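You operate a simulated robot arm through the tools that you are given. There is no shell and no other tool.

You are at the controls of a simulated robot arm. One attempt, no reset.

## Task
Stop the pump, vent the press, move the block to the white tray.
Fine: pump off before venting; leave the lid open and both latches free.

It is judged by the outcome, as a careful person would: the job done as asked, and still so three seconds after it is handed in. It fails if anything else is knocked over, pushed out of place, dropped, spilled or broken. Lids that push on must go on centred and level and be pressed home; caps that screw on are set level and turned clockwise until they are tight.

## Robot
A 7-joint arm with a three-finger gripper, fixed in place. Base frame: the origin is on the floor under the middle of its stand, x ahead of it, y to its left, z up. Readings come in mm, rad, newtons and seconds.
It reaches about 1342 mm from its shoulder. Its first joint turns from -2.897 to 2.897 rad. Payload 2.69 kg.
Tool frame: the origin (TCP) lies between the finger pads and is the grasp point; the fingertips stand 30 mm ahead of it; z points along the fingers, y is the line along which they close. The gripper opens to 128 mm; its body begins 117 mm behind the TCP.
Orientation is told as [roll, pitch, yaw] about the base's x, y, z axes, in that order, counted from this pose: with the fingers straight down and closing along the base's y, the tool's x points along the base's -x, its y along +y and its z along -z.

## Interface
- The arm moves only by the tool step_arm. Its argument "motion" is a list of rows, each a list of 7 numbers: the shift along the base's x, y, z in units of 250 mm (1.0 is 250 mm), then the turn, a rotation vector about the base's x, y, z in units of 120 degrees (1.0 is 120 degrees), then the finger opening in mm, from 0 to 128. In form: [[tx, ty, tz, rx, ry, rz, jaw], ...]. A call has 1 to 20 rows; each row is the pose to reach, as a shift and turn from the pose commanded when the call began. A call with a number of a shift or a turn outside -1 to 1 is refused whole. Rows are played at 5 a second. More than 50 mm and 0.15 rad between two rows, or a gripper value outside its range, and nothing of the call is played. A pose out of reach is approached as far as the arm can. The call stops where the force on the tool passes 40 N (or 10 N more than at its start, if that is more) or the arm is blocked; 0.2 s more then pass. Each finger travels about 127 mm/s and halts on what it meets, pressing with about 24 N; the grip force reading is that of the motor and also rises with nothing between the fingers. The clock runs only during rows and for 0.2 s after the last one: add rows that repeat a pose to give the fingers time. It gives the time, the measured TCP pose, the force on the tool (base axes), the opening and the grip force at its end, in the units of the frame above (readings bear some noise), with the torque about the TCP (base axes, N m) and any sound that the robot's microphone picked up, and new pictures: "show" is both (left out), scene, wrist or none.
- Cameras (640 x 400 px; columns grow to the right, rows downward): "scene" is fixed at [50.7, 651.6, 1597.2]; the picture's right is [-0.10, -1.00, 0.00], its down [-0.72, 0.07, -0.69] and it looks along [0.69, -0.07, -0.73] (base axes); focal length 270 px, centre (320, 200). "wrist" rides on the gripper at [58, 54, -131] in the tool frame; the picture's right is [-0.68, 0.74, 0.00], its down [-0.62, -0.57, -0.55] and it looks along [-0.40, -0.37, 0.84] (tool axes); focal length 234 px, centre (320, 200). There is no depth. A picture from a camera that has moved, and an enlarged one, comes with that camera's place and axes in the base frame and with its lens.
- raise_lower(by): moves the trunk up (or, below 0, down) by that many mm; the arm rides with it, the base frame stays. It gives what a move gives, with no picture.
- enlarge(camera, box): a new picture of the part [left, top, right, bottom] of that camera's present view, enlarged. The clock stands still meanwhile.
- close_job(): hands the job in; it is judged then, once.

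Places have to be worked out from the pictures, the camera data and where the tool is seen. Open the gripper and draw the arm clear of the work before you hand the job in, unless the task says otherwise.

The tools are called after "Call:" as name(argument=value, ...) on one line, values as JSON. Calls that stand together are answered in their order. step_arm: Moves the arm, as the interface text tells. Its arguments: {"type":"object","properties":{"motion":{"type":"array"},"show":{"type":"string","enum":["both","scene","wrist","none"]}},"required":["motion"]} The other tools are called the same way: raise_lower (by) moves the trunk up or down; enlarge (camera, box) takes an enlarged picture of a part of a camera's view; close_job () hands the job in.

At the start:

```text
time_s: 0.0
tool_pos: [664.5, 378.6, 1320.3]
tcp_rot: [-0.002, 0.001, -0.002]
wrist_force: [-0.1, -0.3, -0.3]
ft_torque: [0.03, 0.0, 0.0]
opening: 127.7
gripper_force: 0.1
trunk travel left (down, up): [-150.0, 200.0]
```

scene: 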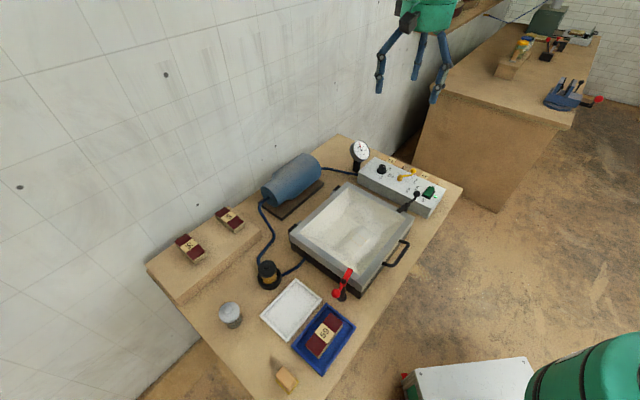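
wrist: 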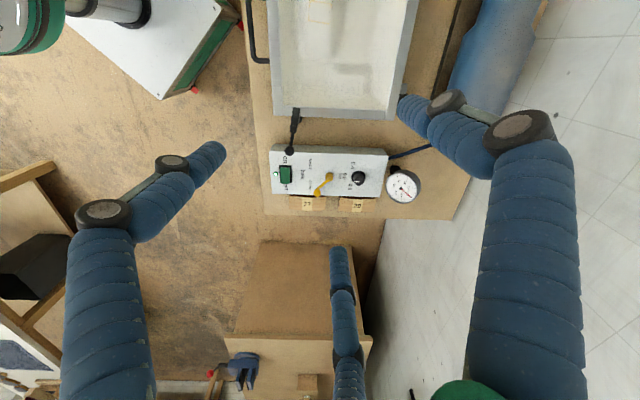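

I'll start by enlarging the views of the bench to identify the controls, the press and the block.

Call:
enlarge(camera="scene", box=[340, 130, 470, 220])

Call:
enlarge(camera="scene", box=[240, 170, 420, 310])

Call:
enlarge(camera="wrist", box=[240, 80, 440, 220])

Call:
enlarge(camera="scene", box=[140, 200, 380, 400])

```text
4.44 times, centred on (405, 175) of scene
camera zoom: at [50.7, 651.6, 1597.2], right [-0.1, -1.0, 0.0], down [-0.72, 0.07, -0.69], along [0.69, -0.07, -0.73], focal length 1199 px, centre (-58, 311)
```

zoom: 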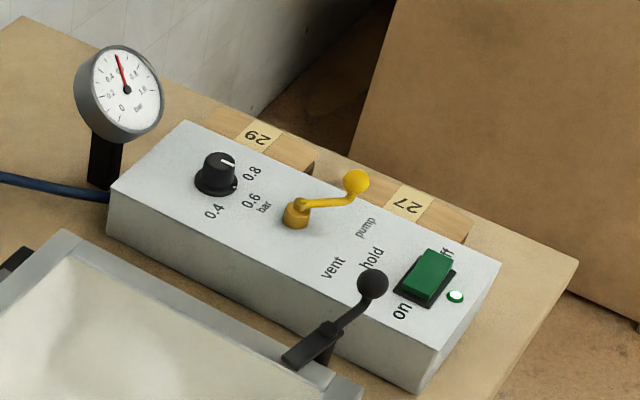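

```text
2.86 times, centred on (330, 240) of scene
camera zoom: at [50.7, 651.6, 1597.2], right [-0.1, -1.0, 0.0], down [-0.72, 0.07, -0.69], along [0.69, -0.07, -0.73], focal length 771 px, centre (291, 86)
```

zoom: 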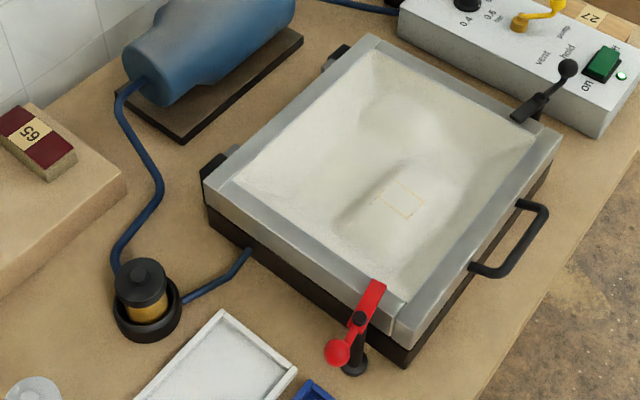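

```text
2.86 times, centred on (340, 150) of wrist
camera zoom: at [605.4, 432.4, 1450.9], right [0.68, 0.74, 0.0], down [0.62, -0.57, 0.55], along [0.4, -0.37, -0.84], focal length 669 px, centre (263, 343)
```

zoom: 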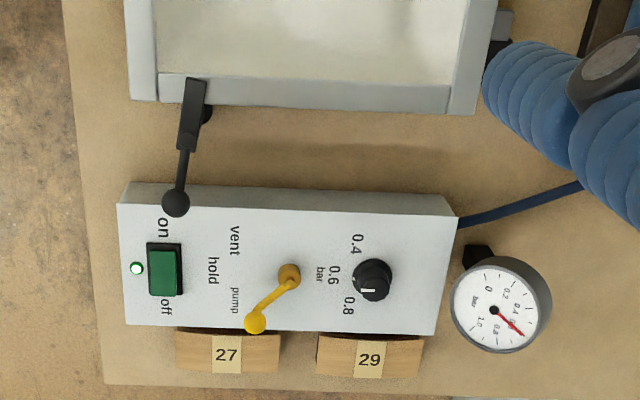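

```text
2.00 times, centred on (260, 300) of scene
camera zoom: at [50.7, 651.6, 1597.2], right [-0.1, -1.0, 0.0], down [-0.72, 0.07, -0.69], along [0.69, -0.07, -0.73], focal length 539 px, centre (440, 0)
```

zoom: 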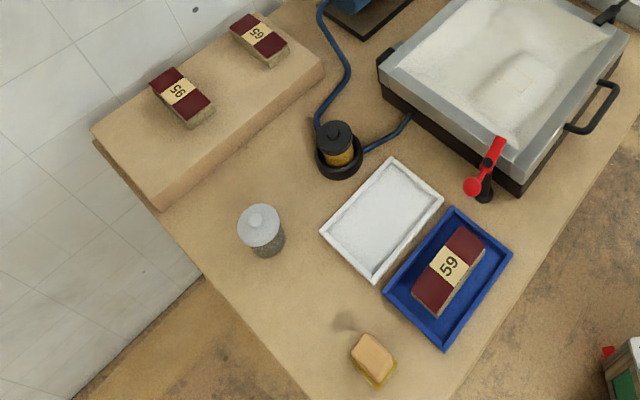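

The bench shows a vacuum press with a membrane lid, a red latch near and a black latch far. The panel has a green rocker (on, lamp lit) and a yellow valve lever at "pump". By triangulation the rocker is near (765, 148, 840) and the valve knob near (862, 185, 866). I'm moving above the rocker for a closer look.

Call:
step_arm(motion=[[0.05, -0.114, -0.12, 0, 0, 0, 128], [0.1, -0.228, -0.24, 0, 0, 0, 128], [0.15, -0.342, -0.36, 0, 0, 0, 128], [0.2, -0.456, -0.48, 0, 0, 0, 128], [0.25, -0.57, -0.6, 0, 0, 0, 128], [0.3, -0.684, -0.72, 0, 0, 0, 128], [0.35, -0.798, -0.84, 0, 0, 0, 128], [0.4, -0.912, -0.96, 0, 0, 0, 128]])

```text
time_s: 1.8
tool_pos: [766.0, 150.9, 1080.8]
tcp_rot: [0.0, -0.001, 0.0]
wrist_force: [-0.3, -0.5, 1.4]
ft_torque: [0.05, 0.0, -0.02]
opening: 128.0
gripper_force: 0.2
trunk travel left (down, up): [-150.0, 200.0]
camera wrist: at [706.5, 203.8, 1211.7], right [0.68, 0.74, 0.0], down [0.62, -0.57, 0.55], along [0.4, -0.37, -0.84], focal length 234 px, centre (320, 200)
```

scene: 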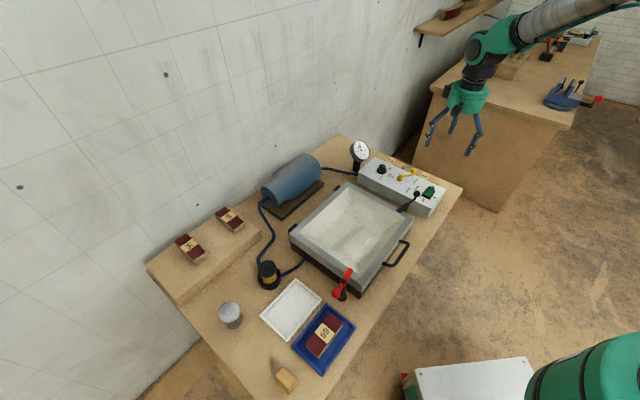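
wrist: 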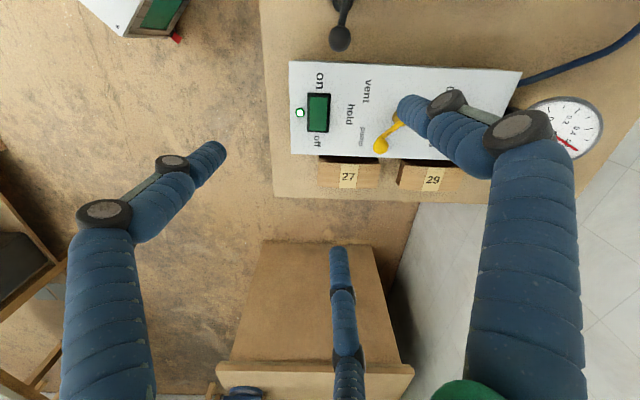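

The wrist view now puts the rocker at about (765, 146, 840), which agrees with the first estimate. I'm enlarging it to see which end is raised.

Call:
enlarge(camera="wrist", box=[270, 50, 430, 150])

Call:
enlarge(camera="scene", box=[395, 165, 459, 205])

Call:
enlarge(camera="scene", box=[310, 255, 374, 305])

Call:
enlarge(camera="scene", box=[380, 175, 444, 215])

```text
4.00 times, centred on (350, 100) of wrist
camera zoom: at [706.5, 203.8, 1211.7], right [0.68, 0.74, 0.0], down [0.62, -0.57, 0.55], along [0.4, -0.37, -0.84], focal length 937 px, centre (200, 600)
```

zoom: 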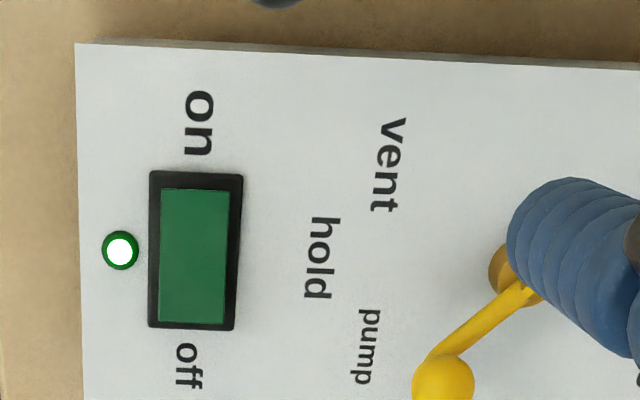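

```text
10.00 times, centred on (427, 185) of scene
camera zoom: at [50.7, 651.6, 1597.2], right [-0.1, -1.0, 0.0], down [-0.72, 0.07, -0.69], along [0.69, -0.07, -0.73], focal length 2697 px, centre (-750, 350)
```

zoom: 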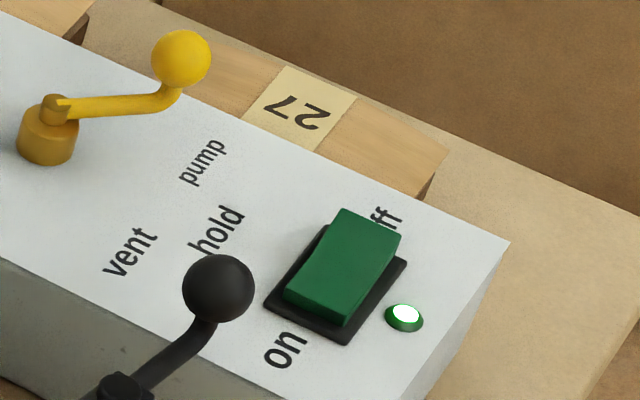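

```text
8.00 times, centred on (342, 280) of scene
camera zoom: at [50.7, 651.6, 1597.2], right [-0.1, -1.0, 0.0], down [-0.72, 0.07, -0.69], along [0.69, -0.07, -0.73], focal length 2158 px, centre (144, -440)
```

zoom: 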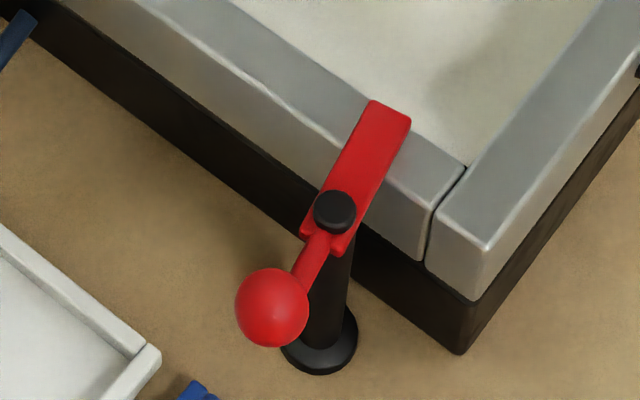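

```text
10.00 times, centred on (412, 195) of scene
camera zoom: at [50.7, 651.6, 1597.2], right [-0.1, -1.0, 0.0], down [-0.72, 0.07, -0.69], along [0.69, -0.07, -0.73], focal length 2697 px, centre (-600, 250)
```

zoom: 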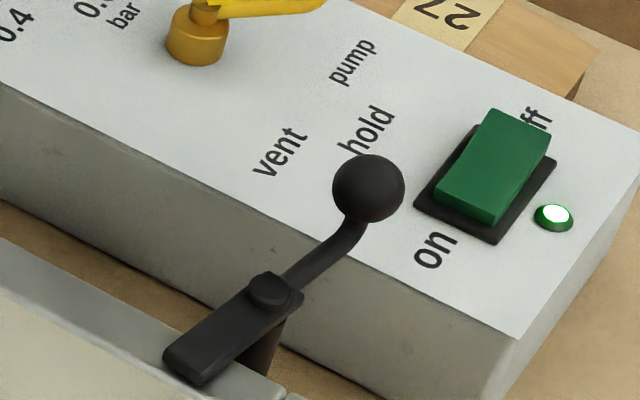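

The rocker's "off" end is the raised one, at about (780, 132). I'll close the fingers and hover just above it to check alignment.

Call:
step_arm(motion=[[0, 0, 0, 0, 0, 0, 60], [0, 0, 0, 0, 0, 0, 0], [0.012, -0.0155, -0.16, 0, 0, 0, 0], [0.024, -0.031, -0.32, 0, 0, 0, 0], [0.048, -0.062, -0.5, 0, 0, 0, 0], [0.048, -0.062, -0.64, 0, 0, 0, 0], [0.048, -0.062, -0.64, 0, 0, 0, 0]])

```text
time_s: 3.4
tool_pos: [776.0, 133.5, 919.5]
tcp_rot: [0.0, 0.0, 0.001]
wrist_force: [-0.1, 0.6, 0.0]
ft_torque: [0.02, 0.03, 0.01]
opening: 2.4
gripper_force: 23.9
trunk travel left (down, up): [-150.0, 200.0]
camera wrist: at [718.2, 187.8, 1050.9], right [0.68, 0.74, 0.0], down [0.62, -0.57, 0.55], along [0.4, -0.37, -0.84], focal length 234 px, centre (320, 200)
```

scene: 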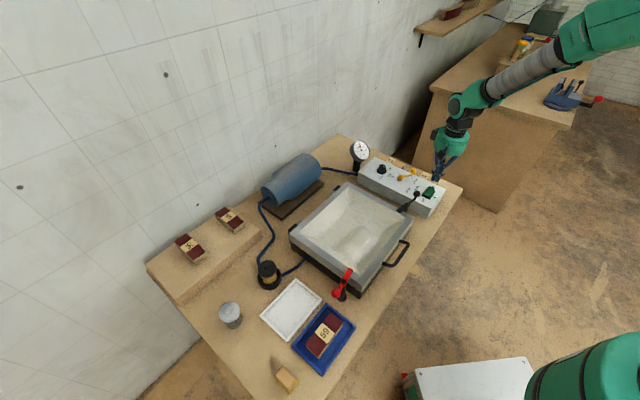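
wrist: 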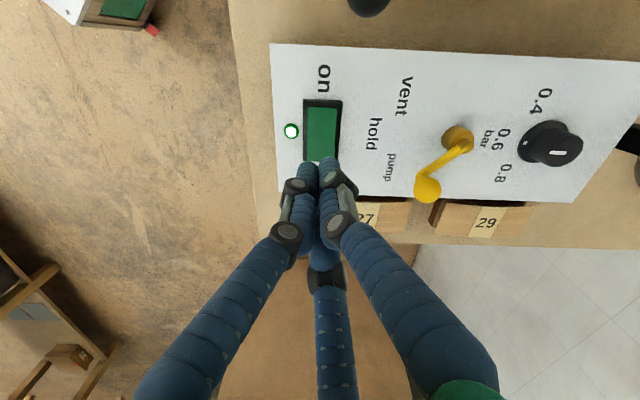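

Call:
enlarge(camera="wrist", box=[260, 80, 388, 210])

Call:
enlarge(camera="scene", box=[400, 140, 480, 210])

```text
3.08 times, centred on (324, 145) of wrist
camera zoom: at [718.2, 187.8, 1050.9], right [0.68, 0.74, 0.0], down [0.62, -0.57, 0.55], along [0.4, -0.37, -0.84], focal length 720 px, centre (308, 369)
```

zoom: 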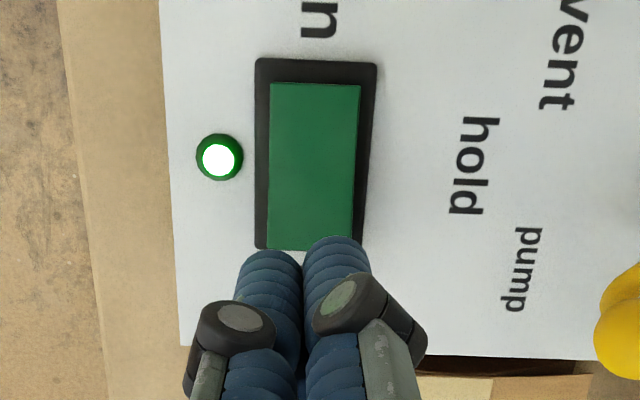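

```text
5.71 times, centred on (440, 175) of scene
camera zoom: at [50.7, 651.6, 1597.2], right [-0.1, -1.0, 0.0], down [-0.72, 0.07, -0.69], along [0.69, -0.07, -0.73], focal length 1541 px, centre (-366, 343)
```

zoom: 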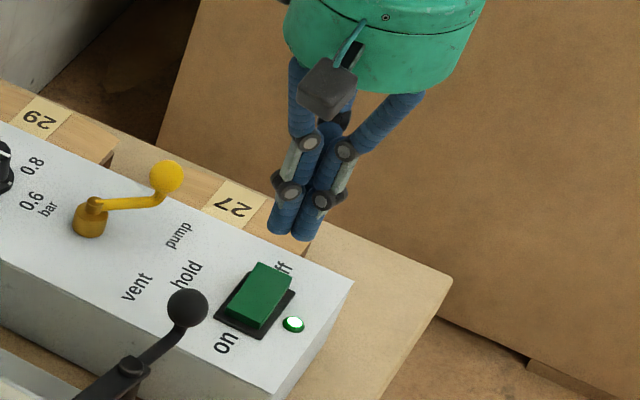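

The fingertips sit over the off half, about 9 mm from its end. I'm pressing down in small steps; the force limit acts as a guard.

Call:
step_arm(motion=[[-0.008, 0.008, -0.06, 0, 0, 0, 0], [-0.008, 0.008, -0.12, 0, 0, 0, 0], [-0.008, 0.008, -0.152, 0, 0, 0, 0], [-0.008, 0.008, -0.168, 0, 0, 0, 0], [-0.008, 0.008, -0.18, 0, 0, 0, 0], [-0.008, 0.008, -0.192, 0, 0, 0, 0], [-0.008, 0.008, -0.204, 0, 0, 0, 0], [-0.008, 0.008, -0.216, 0, 0, 0, 0]])

```text
time_s: 5.2
tool_pos: [774.4, 136.7, 865.9]
tcp_rot: [-0.002, -0.001, -0.002]
wrist_force: [-1.5, -0.6, 4.5]
ft_torque: [0.06, 0.04, 0.02]
opening: 5.9
gripper_force: 23.7
trunk travel left (down, up): [-150.0, 200.0]
heard: click
camera wrist: at [715.8, 191.2, 997.8], right [0.68, 0.74, 0.0], down [0.62, -0.57, 0.55], along [0.4, -0.37, -0.84], focal length 234 px, centre (320, 200)
```

scene: 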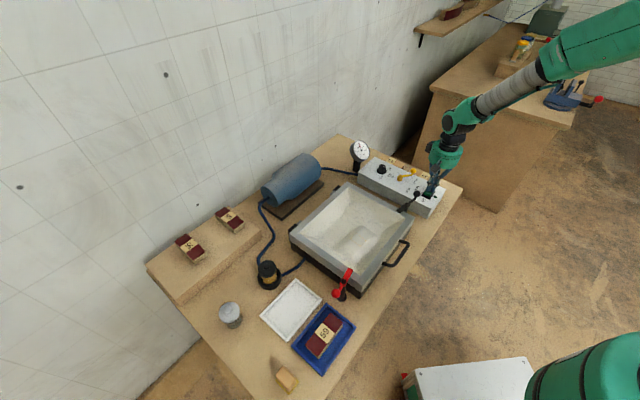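
wrist: 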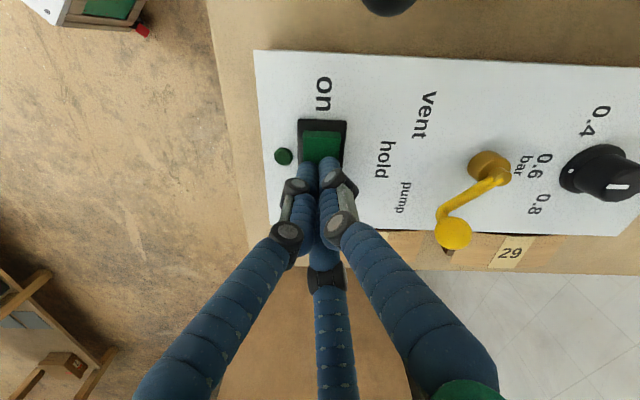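

There was a click and the lamp has gone dark, so the pump is off. I'm raising the arm to inspect the valve lever and gauge.

Call:
step_arm(motion=[[0, 0, 0.08, 0, 0, 0, 0], [0, 0, 0.2, 0, 0, 0, 0], [0, 0, 0.36, 0, 0, 0, 0], [0.04, 0.04, 0.5, 0, 0, 0, 0], [0.04, 0.04, 0.5, 0, 0, 0, 0]])

Call:
enlarge(camera="wrist", box=[270, 40, 590, 240])

Call:
enlarge(camera="scene", box=[340, 130, 470, 220])

```text
time_s: 6.4
tool_pos: [782.4, 147.5, 991.2]
tcp_rot: [0.0, 0.0, 0.0]
wrist_force: [0.1, -0.3, 0.4]
ft_torque: [-0.03, -0.05, -0.03]
opening: 2.1
gripper_force: 31.6
trunk travel left (down, up): [-150.0, 200.0]
camera wrist: at [724.6, 201.8, 1122.5], right [0.68, 0.74, 0.0], down [0.62, -0.57, 0.55], along [0.4, -0.37, -0.84], focal length 234 px, centre (320, 200)
```

scene: 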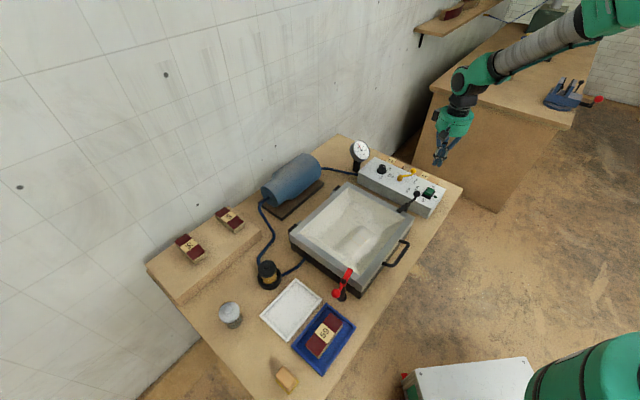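
wrist: 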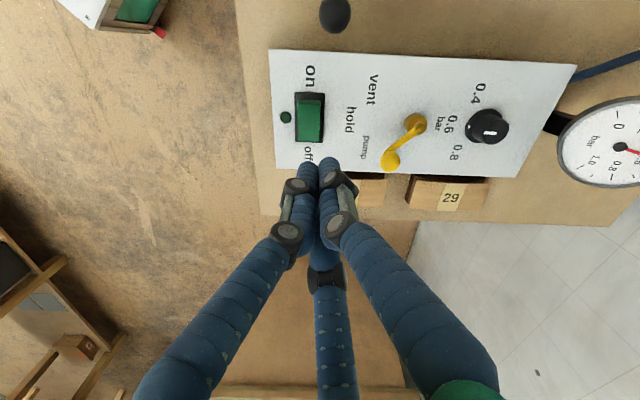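

```text
2.00 times, centred on (430, 140) of wrist
camera zoom: at [724.6, 201.8, 1122.5], right [0.68, 0.74, 0.0], down [0.62, -0.57, 0.55], along [0.4, -0.37, -0.84], focal length 468 px, centre (100, 320)
```

zoom: 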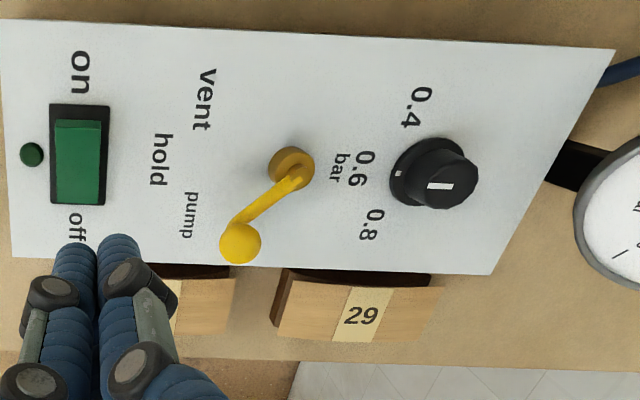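

```text
4.44 times, centred on (405, 175) of scene
camera zoom: at [50.7, 651.6, 1597.2], right [-0.1, -1.0, 0.0], down [-0.72, 0.07, -0.69], along [0.69, -0.07, -0.73], focal length 1199 px, centre (-58, 311)
```

zoom: 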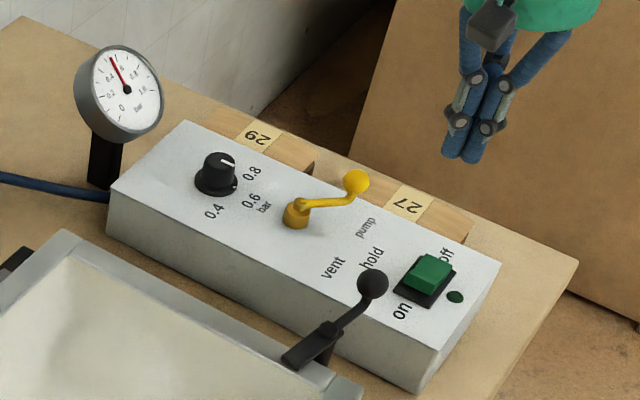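

The valve hub is around (853, 237) and its knob at (859, 187, 873), pointing at "pump". I'll place the closed fingers on the far side of the knob and check before sweeping it through "hold" to "vent".

Call:
step_arm(motion=[[0.11, 0.053, -0.05, 0, 0, 0, 0], [0.22, 0.106, -0.1, 0, 0, 0, 0], [0.33, 0.159, -0.15, 0, 0, 0, 0], [0.436, 0.212, -0.22, 0, 0, 0, 0], [0.436, 0.212, -0.3, 0, 0, 0, 0], [0.436, 0.212, -0.38, 0, 0, 0, 0], [0.436, 0.212, -0.38, 0, 0, 0, 0]])

Call:
enlarge(camera="scene", box=[360, 130, 460, 200])

Call:
enlarge(camera="wrist", box=[240, 40, 440, 240])

```text
time_s: 8.0
tool_pos: [892.5, 200.2, 897.5]
tcp_rot: [0.0, 0.0, 0.001]
wrist_force: [0.3, -0.2, -0.8]
ft_torque: [0.03, 0.0, -0.03]
opening: 1.8
gripper_force: 31.6
trunk travel left (down, up): [-150.0, 200.0]
camera wrist: at [834.5, 254.1, 1026.9], right [0.68, 0.74, 0.0], down [0.62, -0.57, 0.55], along [0.4, -0.37, -0.84], focal length 234 px, centre (320, 200)
```

scene: 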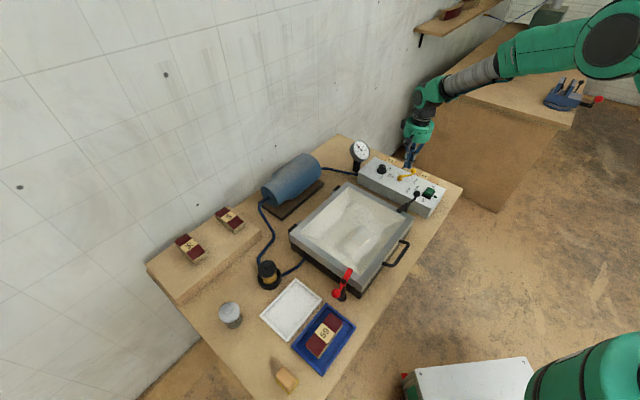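
wrist: 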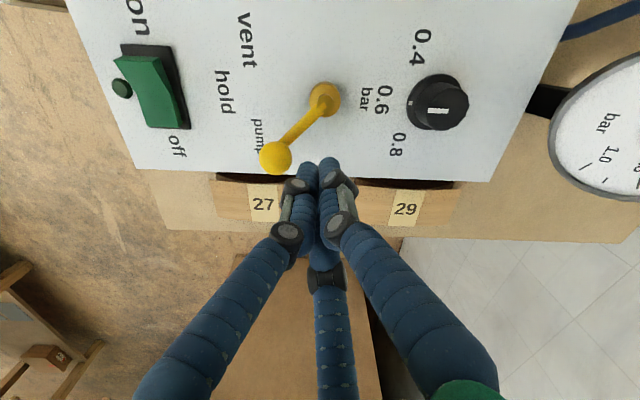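

```text
5.71 times, centred on (410, 165) of scene
camera zoom: at [50.7, 651.6, 1597.2], right [-0.1, -1.0, 0.0], down [-0.72, 0.07, -0.69], along [0.69, -0.07, -0.73], focal length 1541 px, centre (-194, 400)
```

zoom: 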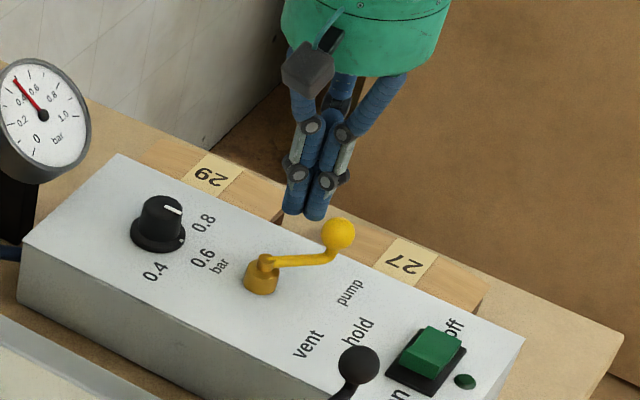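

```text
2.00 times, centred on (340, 140) of wrist
camera zoom: at [834.5, 254.1, 1026.9], right [0.68, 0.74, 0.0], down [0.62, -0.57, 0.55], along [0.4, -0.37, -0.84], focal length 468 px, centre (280, 320)
```

zoom: 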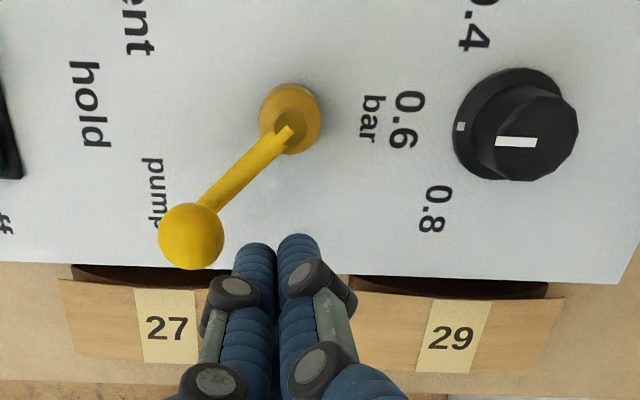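

The refined estimates are hub (860, 235) and knob (861, 187), with the lever along −y, so "vent" should be about 90° clockwise, along −x. I'll lower the fingers and sweep the knob along the arc in small steps.

Call:
step_arm(motion=[[0, 0, -0.025, 0, 0, 0, 0], [0, 0, -0.049, 0, 0, 0, 0], [-0.0104, -0.0076, -0.049, 0, 0, 0, 0], [-0.0308, -0.0224, -0.049, 0, 0, 0, 0], [-0.0528, -0.0344, -0.049, 0, 0, 0, 0], [-0.0764, -0.0436, -0.049, 0, 0, 0, 0], [-0.1008, -0.0496, -0.049, 0, 0, 0, 0], [-0.1256, -0.0524, -0.049, 0, 0, 0, 0], [-0.1508, -0.0516, -0.049, 0, 0, 0, 0], [-0.1756, -0.048, -0.049, 0, 0, 0, 0], [-0.1996, -0.0408, -0.049, 0, 0, 0, 0], [-0.2228, -0.0308, -0.049, 0, 0, 0, 0], [-0.244, -0.0176, -0.049, 0, 0, 0, 0], [-0.2636, -0.002, -0.049, 0, 0, 0, 0], [-0.2812, 0.016, -0.049, 0, 0, 0, 0]])

Call:
enlarge(camera="scene", box=[340, 130, 460, 210])

Call:
enlarge(camera="wrist", box=[240, 40, 440, 240])

```text
time_s: 11.2
tool_pos: [822.3, 204.5, 884.7]
tcp_rot: [-0.001, -0.001, 0.0]
wrist_force: [-0.1, 0.1, -0.4]
ft_torque: [0.02, 0.01, 0.01]
opening: 2.1
gripper_force: 31.8
trunk travel left (down, up): [-150.0, 200.0]
camera wrist: at [763.6, 258.1, 1015.1], right [0.68, 0.74, 0.0], down [0.62, -0.57, 0.55], along [0.4, -0.37, -0.84], focal length 234 px, centre (320, 200)
```

scene: 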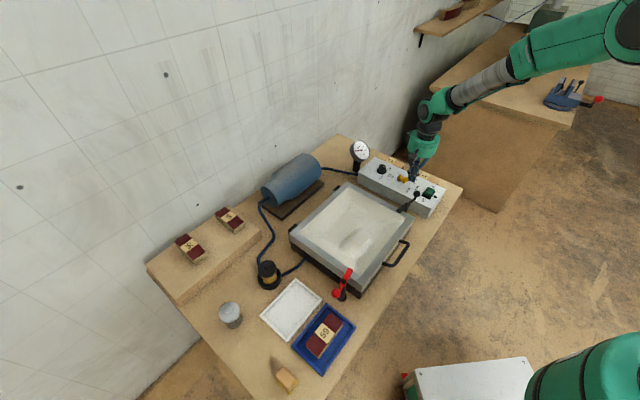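
wrist: 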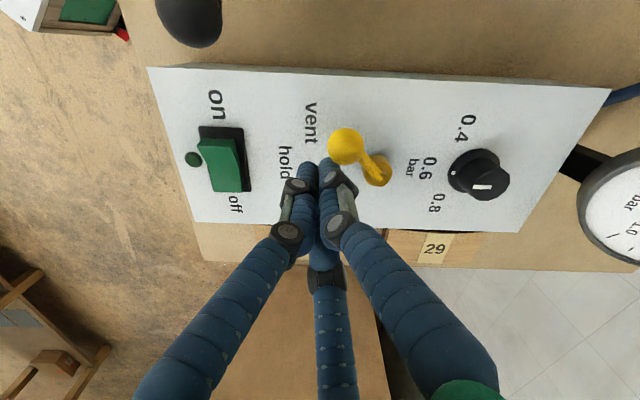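

```text
5.00 times, centred on (400, 170) of scene
camera zoom: at [50.7, 651.6, 1597.2], right [-0.1, -1.0, 0.0], down [-0.72, 0.07, -0.69], along [0.69, -0.07, -0.73], focal length 1348 px, centre (-80, 350)
```

zoom: 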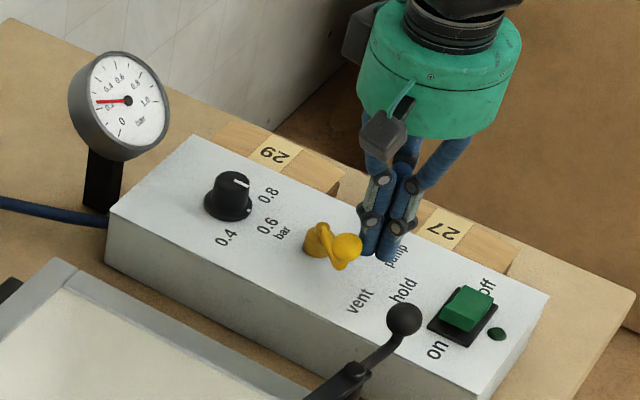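

```text
2.00 times, centred on (340, 140) of wrist
camera zoom: at [763.6, 258.1, 1015.1], right [0.68, 0.74, 0.0], down [0.62, -0.57, 0.55], along [0.4, -0.37, -0.84], focal length 468 px, centre (280, 320)
```

zoom: 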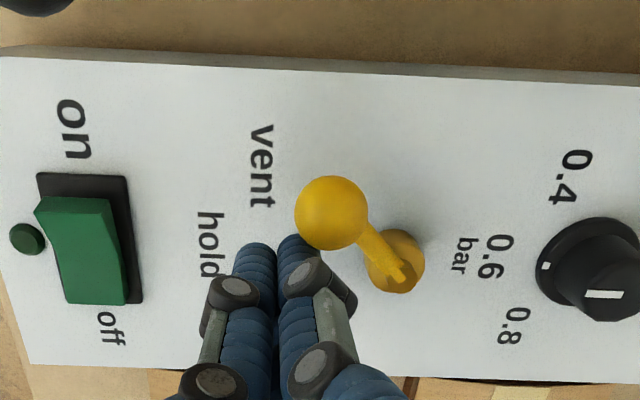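

The lever is at "vent" (knob at about (812, 235)) and the gauge has fallen to about 0.2 and is still dropping. I'm backing off and moving above the black latch for a look.

Call:
step_arm(motion=[[0.01, -0.03, 0.0, 0, 0, 0, 0], [0.01, -0.03, 0.15, 0, 0, 0, 0], [0.01, -0.03, 0.34, 0, 0, 0, 0], [-0.1, 0.04, 0.46, 0, 0, 0, 0], [-0.25, 0.1, 0.5, 0, 0, 0, 0], [-0.4, 0.18, 0.5, 0, 0, 0, 0], [-0.53, 0.23, 0.5, 0, 0, 0, 0], [-0.53, 0.23, 0.5, 0, 0, 0, 0]])

Call:
enlarge(camera="scene", box=[340, 130, 460, 210])

Call:
enlarge(camera="wrist", box=[220, 0, 420, 200])

```text
time_s: 13.0
tool_pos: [690.3, 261.5, 1011.7]
tcp_rot: [0.0, -0.001, 0.001]
wrist_force: [0.1, -0.4, -0.6]
ft_torque: [-0.01, -0.02, 0.05]
opening: 2.0
gripper_force: 31.3
trunk travel left (down, up): [-150.0, 200.0]
camera wrist: at [631.2, 315.6, 1142.0], right [0.68, 0.74, 0.0], down [0.62, -0.57, 0.55], along [0.4, -0.37, -0.84], focal length 234 px, centre (320, 200)
```

scene: 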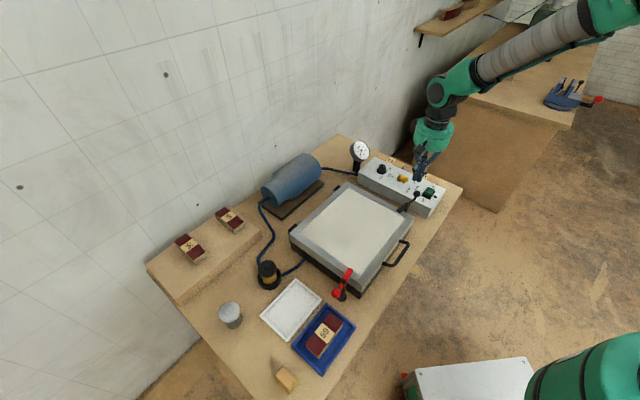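
wrist: 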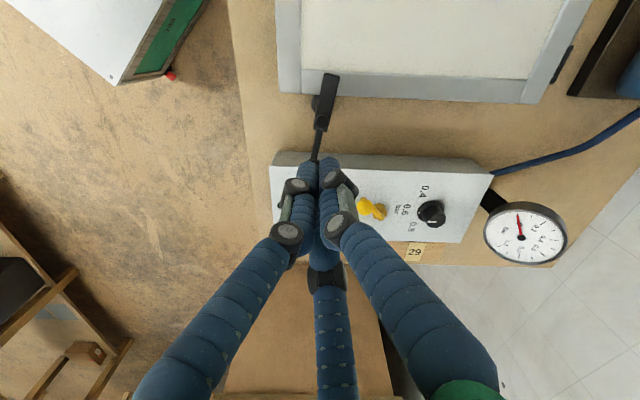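

```text
5.00 times, centred on (400, 170) of scene
camera zoom: at [50.7, 651.6, 1597.2], right [-0.1, -1.0, 0.0], down [-0.72, 0.07, -0.69], along [0.69, -0.07, -0.73], focal length 1348 px, centre (-80, 350)
```

zoom: 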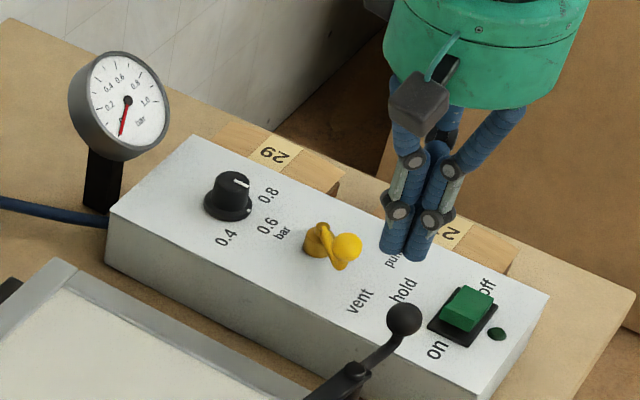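

```text
2.00 times, centred on (320, 100) of wrist
camera zoom: at [631.2, 315.6, 1142.0], right [0.68, 0.74, 0.0], down [0.62, -0.57, 0.55], along [0.4, -0.37, -0.84], focal length 468 px, centre (320, 400)
```

zoom: 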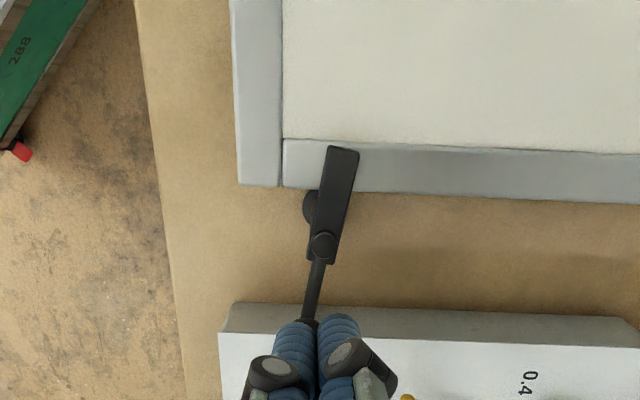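

The gauge reads 0 and the membrane has gone flat, so the press is vented. The black latch pivots at about (681, 271) with its ball at about (715, 228, 893). I'll bring the closed fingers down on the +v side of the ball and check clearance.

Call:
step_arm(motion=[[0.06, 0.0, 0.0, 0, 0, 0, 0], [0.12, 0.0, -0.05, 0, 0, 0, 0], [0.181, 0.0, -0.15, 0, 0, 0, 0], [0.181, 0.0, -0.276, 0, 0, 0, 0], [0.181, 0.0, -0.276, 0, 0, 0, 0]])

Call:
enlarge(camera="scene", box=[370, 140, 460, 220])

Call:
enlarge(camera="wrist", box=[200, 0, 400, 200])

```text
time_s: 14.2
tool_pos: [735.7, 260.0, 940.3]
tcp_rot: [0.0, 0.0, 0.001]
wrist_force: [0.2, 0.5, 0.2]
ft_torque: [-0.04, 0.03, -0.01]
opening: 1.9
gripper_force: 31.1
trunk travel left (down, up): [-150.0, 200.0]
camera wrist: at [677.6, 313.8, 1070.1], right [0.68, 0.74, 0.0], down [0.62, -0.57, 0.55], along [0.4, -0.37, -0.84], focal length 234 px, centre (320, 200)
```

scene: 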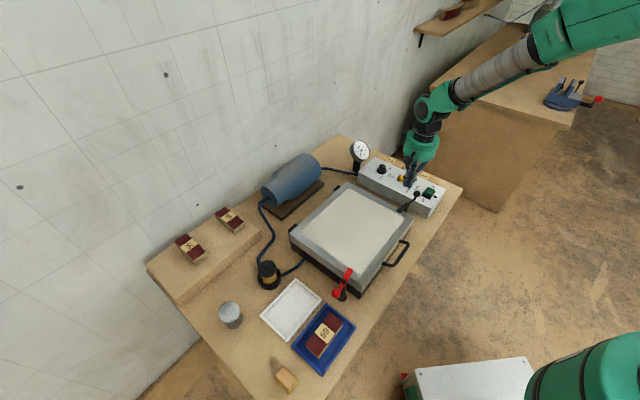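
wrist: 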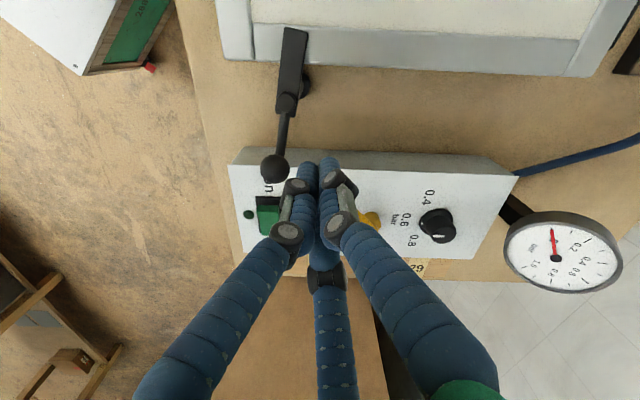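

```text
5.00 times, centred on (415, 180) of scene
camera zoom: at [50.7, 651.6, 1597.2], right [-0.1, -1.0, 0.0], down [-0.72, 0.07, -0.69], along [0.69, -0.07, -0.73], focal length 1348 px, centre (-155, 300)
```

zoom: 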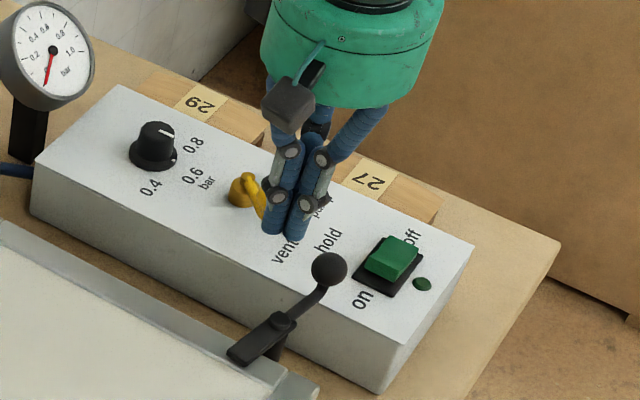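

```text
2.00 times, centred on (300, 100) of wrist
camera zoom: at [677.6, 313.8, 1070.1], right [0.68, 0.74, 0.0], down [0.62, -0.57, 0.55], along [0.4, -0.37, -0.84], focal length 468 px, centre (360, 400)
```

zoom: 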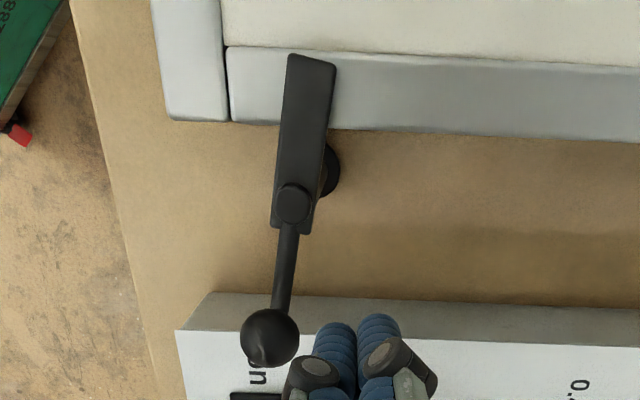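

The refined latch pivot is (685, 269) and the ball (714, 229, 893), with clear space for the fingers. I'm lowering and sweeping the ball around toward the bench front; the force stop guards against pushing the wrong way.

Call:
step_arm(motion=[[0, 0, -0.08, 0, 0, 0, 0], [0, 0, -0.152, 0, 0, 0, 0], [-0.0092, -0.0152, -0.152, 0, 0, 0, 0], [-0.016, -0.0388, -0.152, 0, 0, 0, 0], [-0.0256, -0.0612, -0.152, 0, 0, 0, 0], [-0.038, -0.0824, -0.152, 0, 0, 0, 0], [-0.0532, -0.1016, -0.152, 0, 0, 0, 0], [-0.07, -0.1192, -0.152, 0, 0, 0, 0], [-0.0892, -0.1344, -0.152, 0, 0, 0, 0], [-0.11, -0.1468, -0.152, 0, 0, 0, 0], [-0.1324, -0.1572, -0.152, 0, 0, 0, 0], [-0.1556, -0.1644, -0.152, 0, 0, 0, 0], [-0.1796, -0.1688, -0.152, 0, 0, 0, 0], [-0.204, -0.1704, -0.152, 0, 0, 0, 0], [-0.2284, -0.1688, -0.152, 0, 0, 0, 0], [-0.2524, -0.1644, -0.152, 0, 0, 0, 0]])

Call:
enlarge(camera="scene", box=[370, 140, 460, 220])

Call:
enlarge(camera="wrist", box=[200, 0, 400, 200])

```text
time_s: 17.6
tool_pos: [673.0, 220.8, 901.8]
tcp_rot: [0.002, 0.0, 0.0]
wrist_force: [5.5, -2.6, -1.8]
ft_torque: [-0.1, -0.05, 0.02]
opening: 2.0
gripper_force: 30.9
trunk travel left (down, up): [-150.0, 200.0]
camera wrist: at [614.2, 274.0, 1032.8], right [0.68, 0.74, 0.0], down [0.62, -0.57, 0.55], along [0.4, -0.37, -0.84], focal length 234 px, centre (320, 200)
```

scene: 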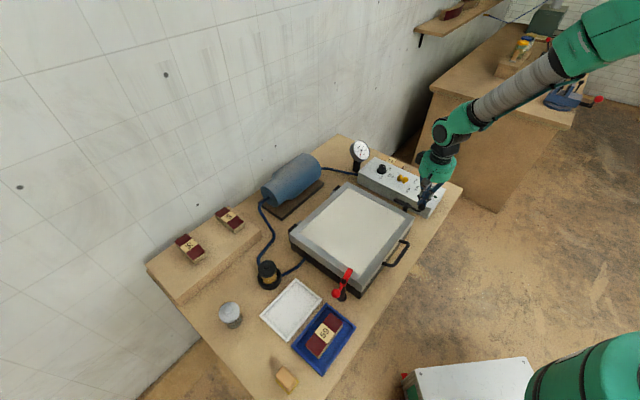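
wrist: 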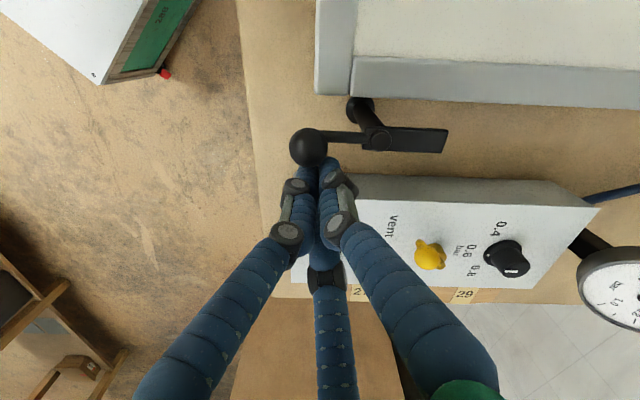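

```text
5.00 times, centred on (415, 180) of scene
camera zoom: at [50.7, 651.6, 1597.2], right [-0.1, -1.0, 0.0], down [-0.72, 0.07, -0.69], along [0.69, -0.07, -0.73], focal length 1348 px, centre (-155, 300)
```

zoom: 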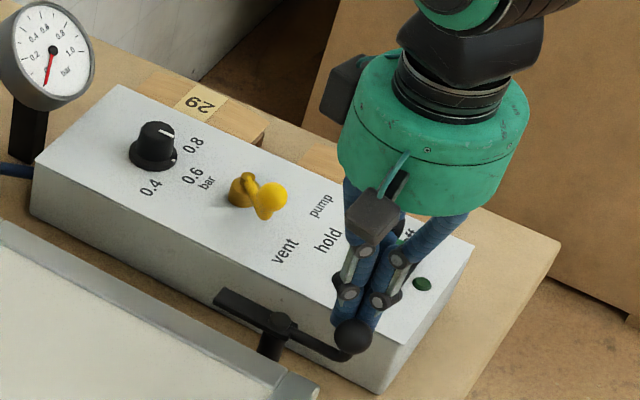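

```text
2.00 times, centred on (300, 100) of wrist
camera zoom: at [614.2, 274.0, 1032.8], right [0.68, 0.74, 0.0], down [0.62, -0.57, 0.55], along [0.4, -0.37, -0.84], focal length 468 px, centre (360, 400)
```

zoom: 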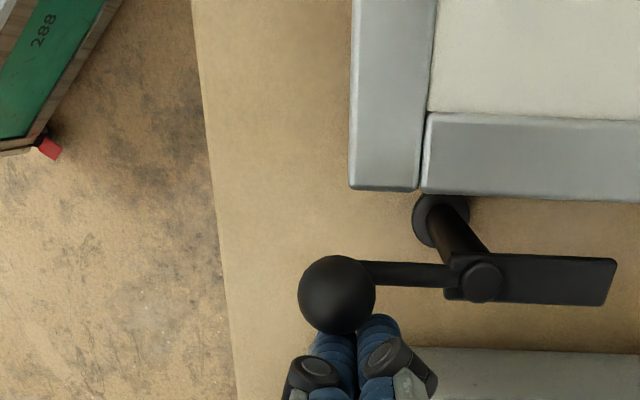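

The black latch has swung parallel to the lid edge and is free. I'm lifting and moving over to the red latch.

Call:
step_arm(motion=[[0.02, -0.02, 0.02, 0, 0, 0, 0], [0.02, -0.02, 0.2, 0, 0, 0, 0], [0.02, -0.02, 0.38, 0, 0, 0, 0], [-0.05, 0.1, 0.46, 0, 0, 0, 0], [-0.16, 0.25, 0.48, 0, 0, 0, 0], [-0.27, 0.4, 0.48, 0, 0, 0, 0], [-0.38, 0.55, 0.48, 0, 0, 0, 0], [-0.49, 0.7, 0.48, 0, 0, 0, 0], [-0.6, 0.85, 0.48, 0, 0, 0, 0], [-0.7, 0.99, 0.48, 0, 0, 0, 0], [-0.7, 0.99, 0.48, 0, 0, 0, 0]])

Call:
enlarge(camera="wrist", box=[150, 0, 450, 200])

```text
time_s: 20.0
tool_pos: [497.4, 467.6, 1021.6]
tcp_rot: [0.0, 0.001, 0.002]
wrist_force: [0.6, 0.2, 0.0]
ft_torque: [-0.06, 0.0, 0.0]
opening: 2.4
gripper_force: 31.6
trunk travel left (down, up): [-150.0, 200.0]
camera wrist: at [438.8, 521.3, 1151.8], right [0.68, 0.74, 0.0], down [0.62, -0.57, 0.55], along [0.4, -0.37, -0.84], focal length 234 px, centre (320, 200)
```

scene: 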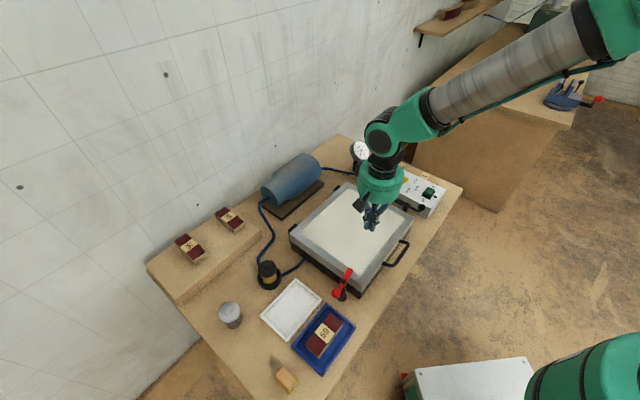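
wrist: 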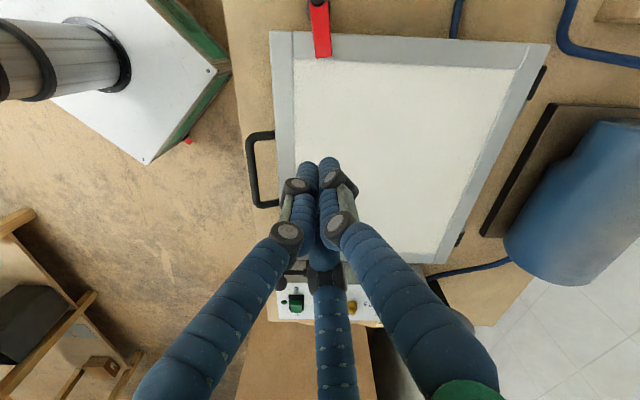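

```text
2.00 times, centred on (300, 100) of wrist
camera zoom: at [438.8, 521.3, 1151.8], right [0.68, 0.74, 0.0], down [0.62, -0.57, 0.55], along [0.4, -0.37, -0.84], focal length 468 px, centre (360, 400)
```

zoom: 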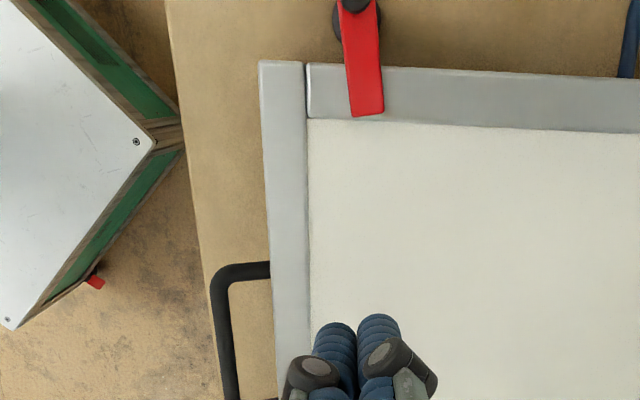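

The lid corners are now measured at near (393, 493), left (600, 702), top (837, 466) and right (631, 258). The red latch pivot is near (410, 546, 870). I'm hovering on the +v side of the red ball.

Call:
step_arm(motion=[[-0.1, 0.12, 0.0, 0, 0, 0, 0], [-0.2, 0.25, 0.0, 0, 0, 0, 0], [-0.3, 0.38, 0.0, 0, 0, 0, 0], [-0.4, 0.5, 0.0, 0, 0, 0, 0], [-0.42, 0.54, -0.12, 0, 0, 0, 0], [-0.42, 0.54, -0.26, 0, 0, 0, 0], [-0.42, 0.54, -0.26, 0, 0, 0, 0]])

Call:
enlarge(camera="scene", box=[290, 220, 390, 310])

Call:
enlarge(camera="wrist", box=[200, 60, 400, 260])

```text
time_s: 21.6
tool_pos: [392.2, 601.7, 955.1]
tcp_rot: [-0.001, 0.0, 0.001]
wrist_force: [0.0, 0.6, 0.4]
ft_torque: [-0.02, 0.03, -0.01]
opening: 2.2
gripper_force: 31.8
trunk travel left (down, up): [-150.0, 200.0]
camera wrist: at [333.2, 655.7, 1085.7], right [0.68, 0.74, 0.0], down [0.62, -0.57, 0.55], along [0.4, -0.37, -0.84], focal length 234 px, centre (320, 200)
```

scene: 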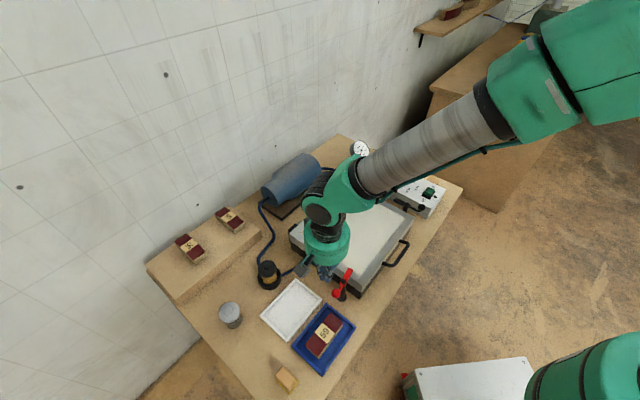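
wrist: 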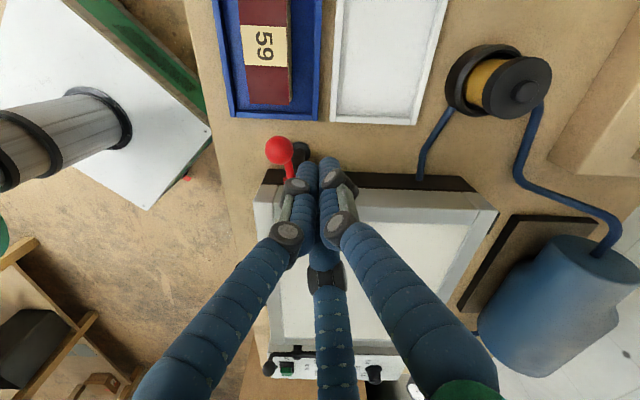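

```text
4.44 times, centred on (340, 265) of scene
camera zoom: at [50.7, 651.6, 1597.2], right [-0.1, -1.0, 0.0], down [-0.72, 0.07, -0.69], along [0.69, -0.07, -0.73], focal length 1199 px, centre (231, -89)
```

zoom: 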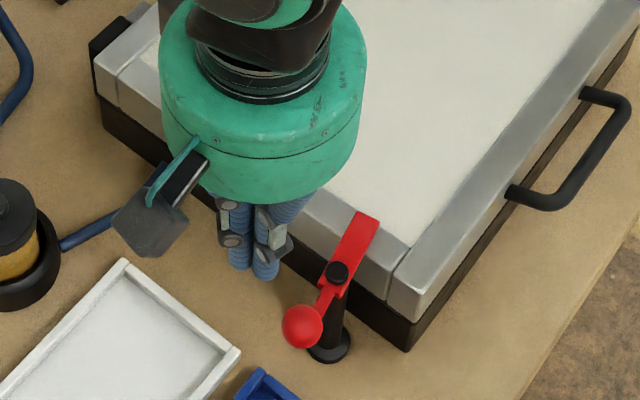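

```text
2.00 times, centred on (300, 160) of wrist
camera zoom: at [333.2, 655.7, 1085.7], right [0.68, 0.74, 0.0], down [0.62, -0.57, 0.55], along [0.4, -0.37, -0.84], focal length 468 px, centre (360, 280)
```

zoom: 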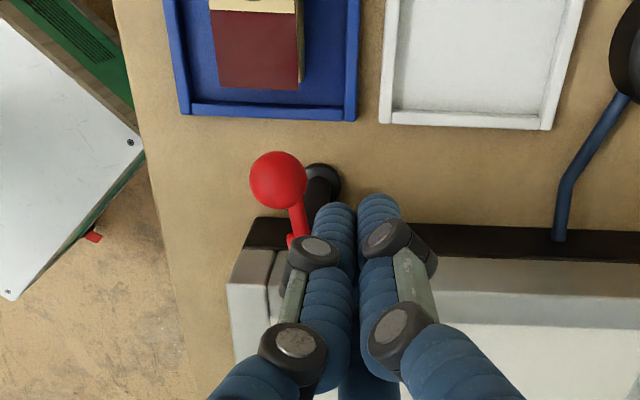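

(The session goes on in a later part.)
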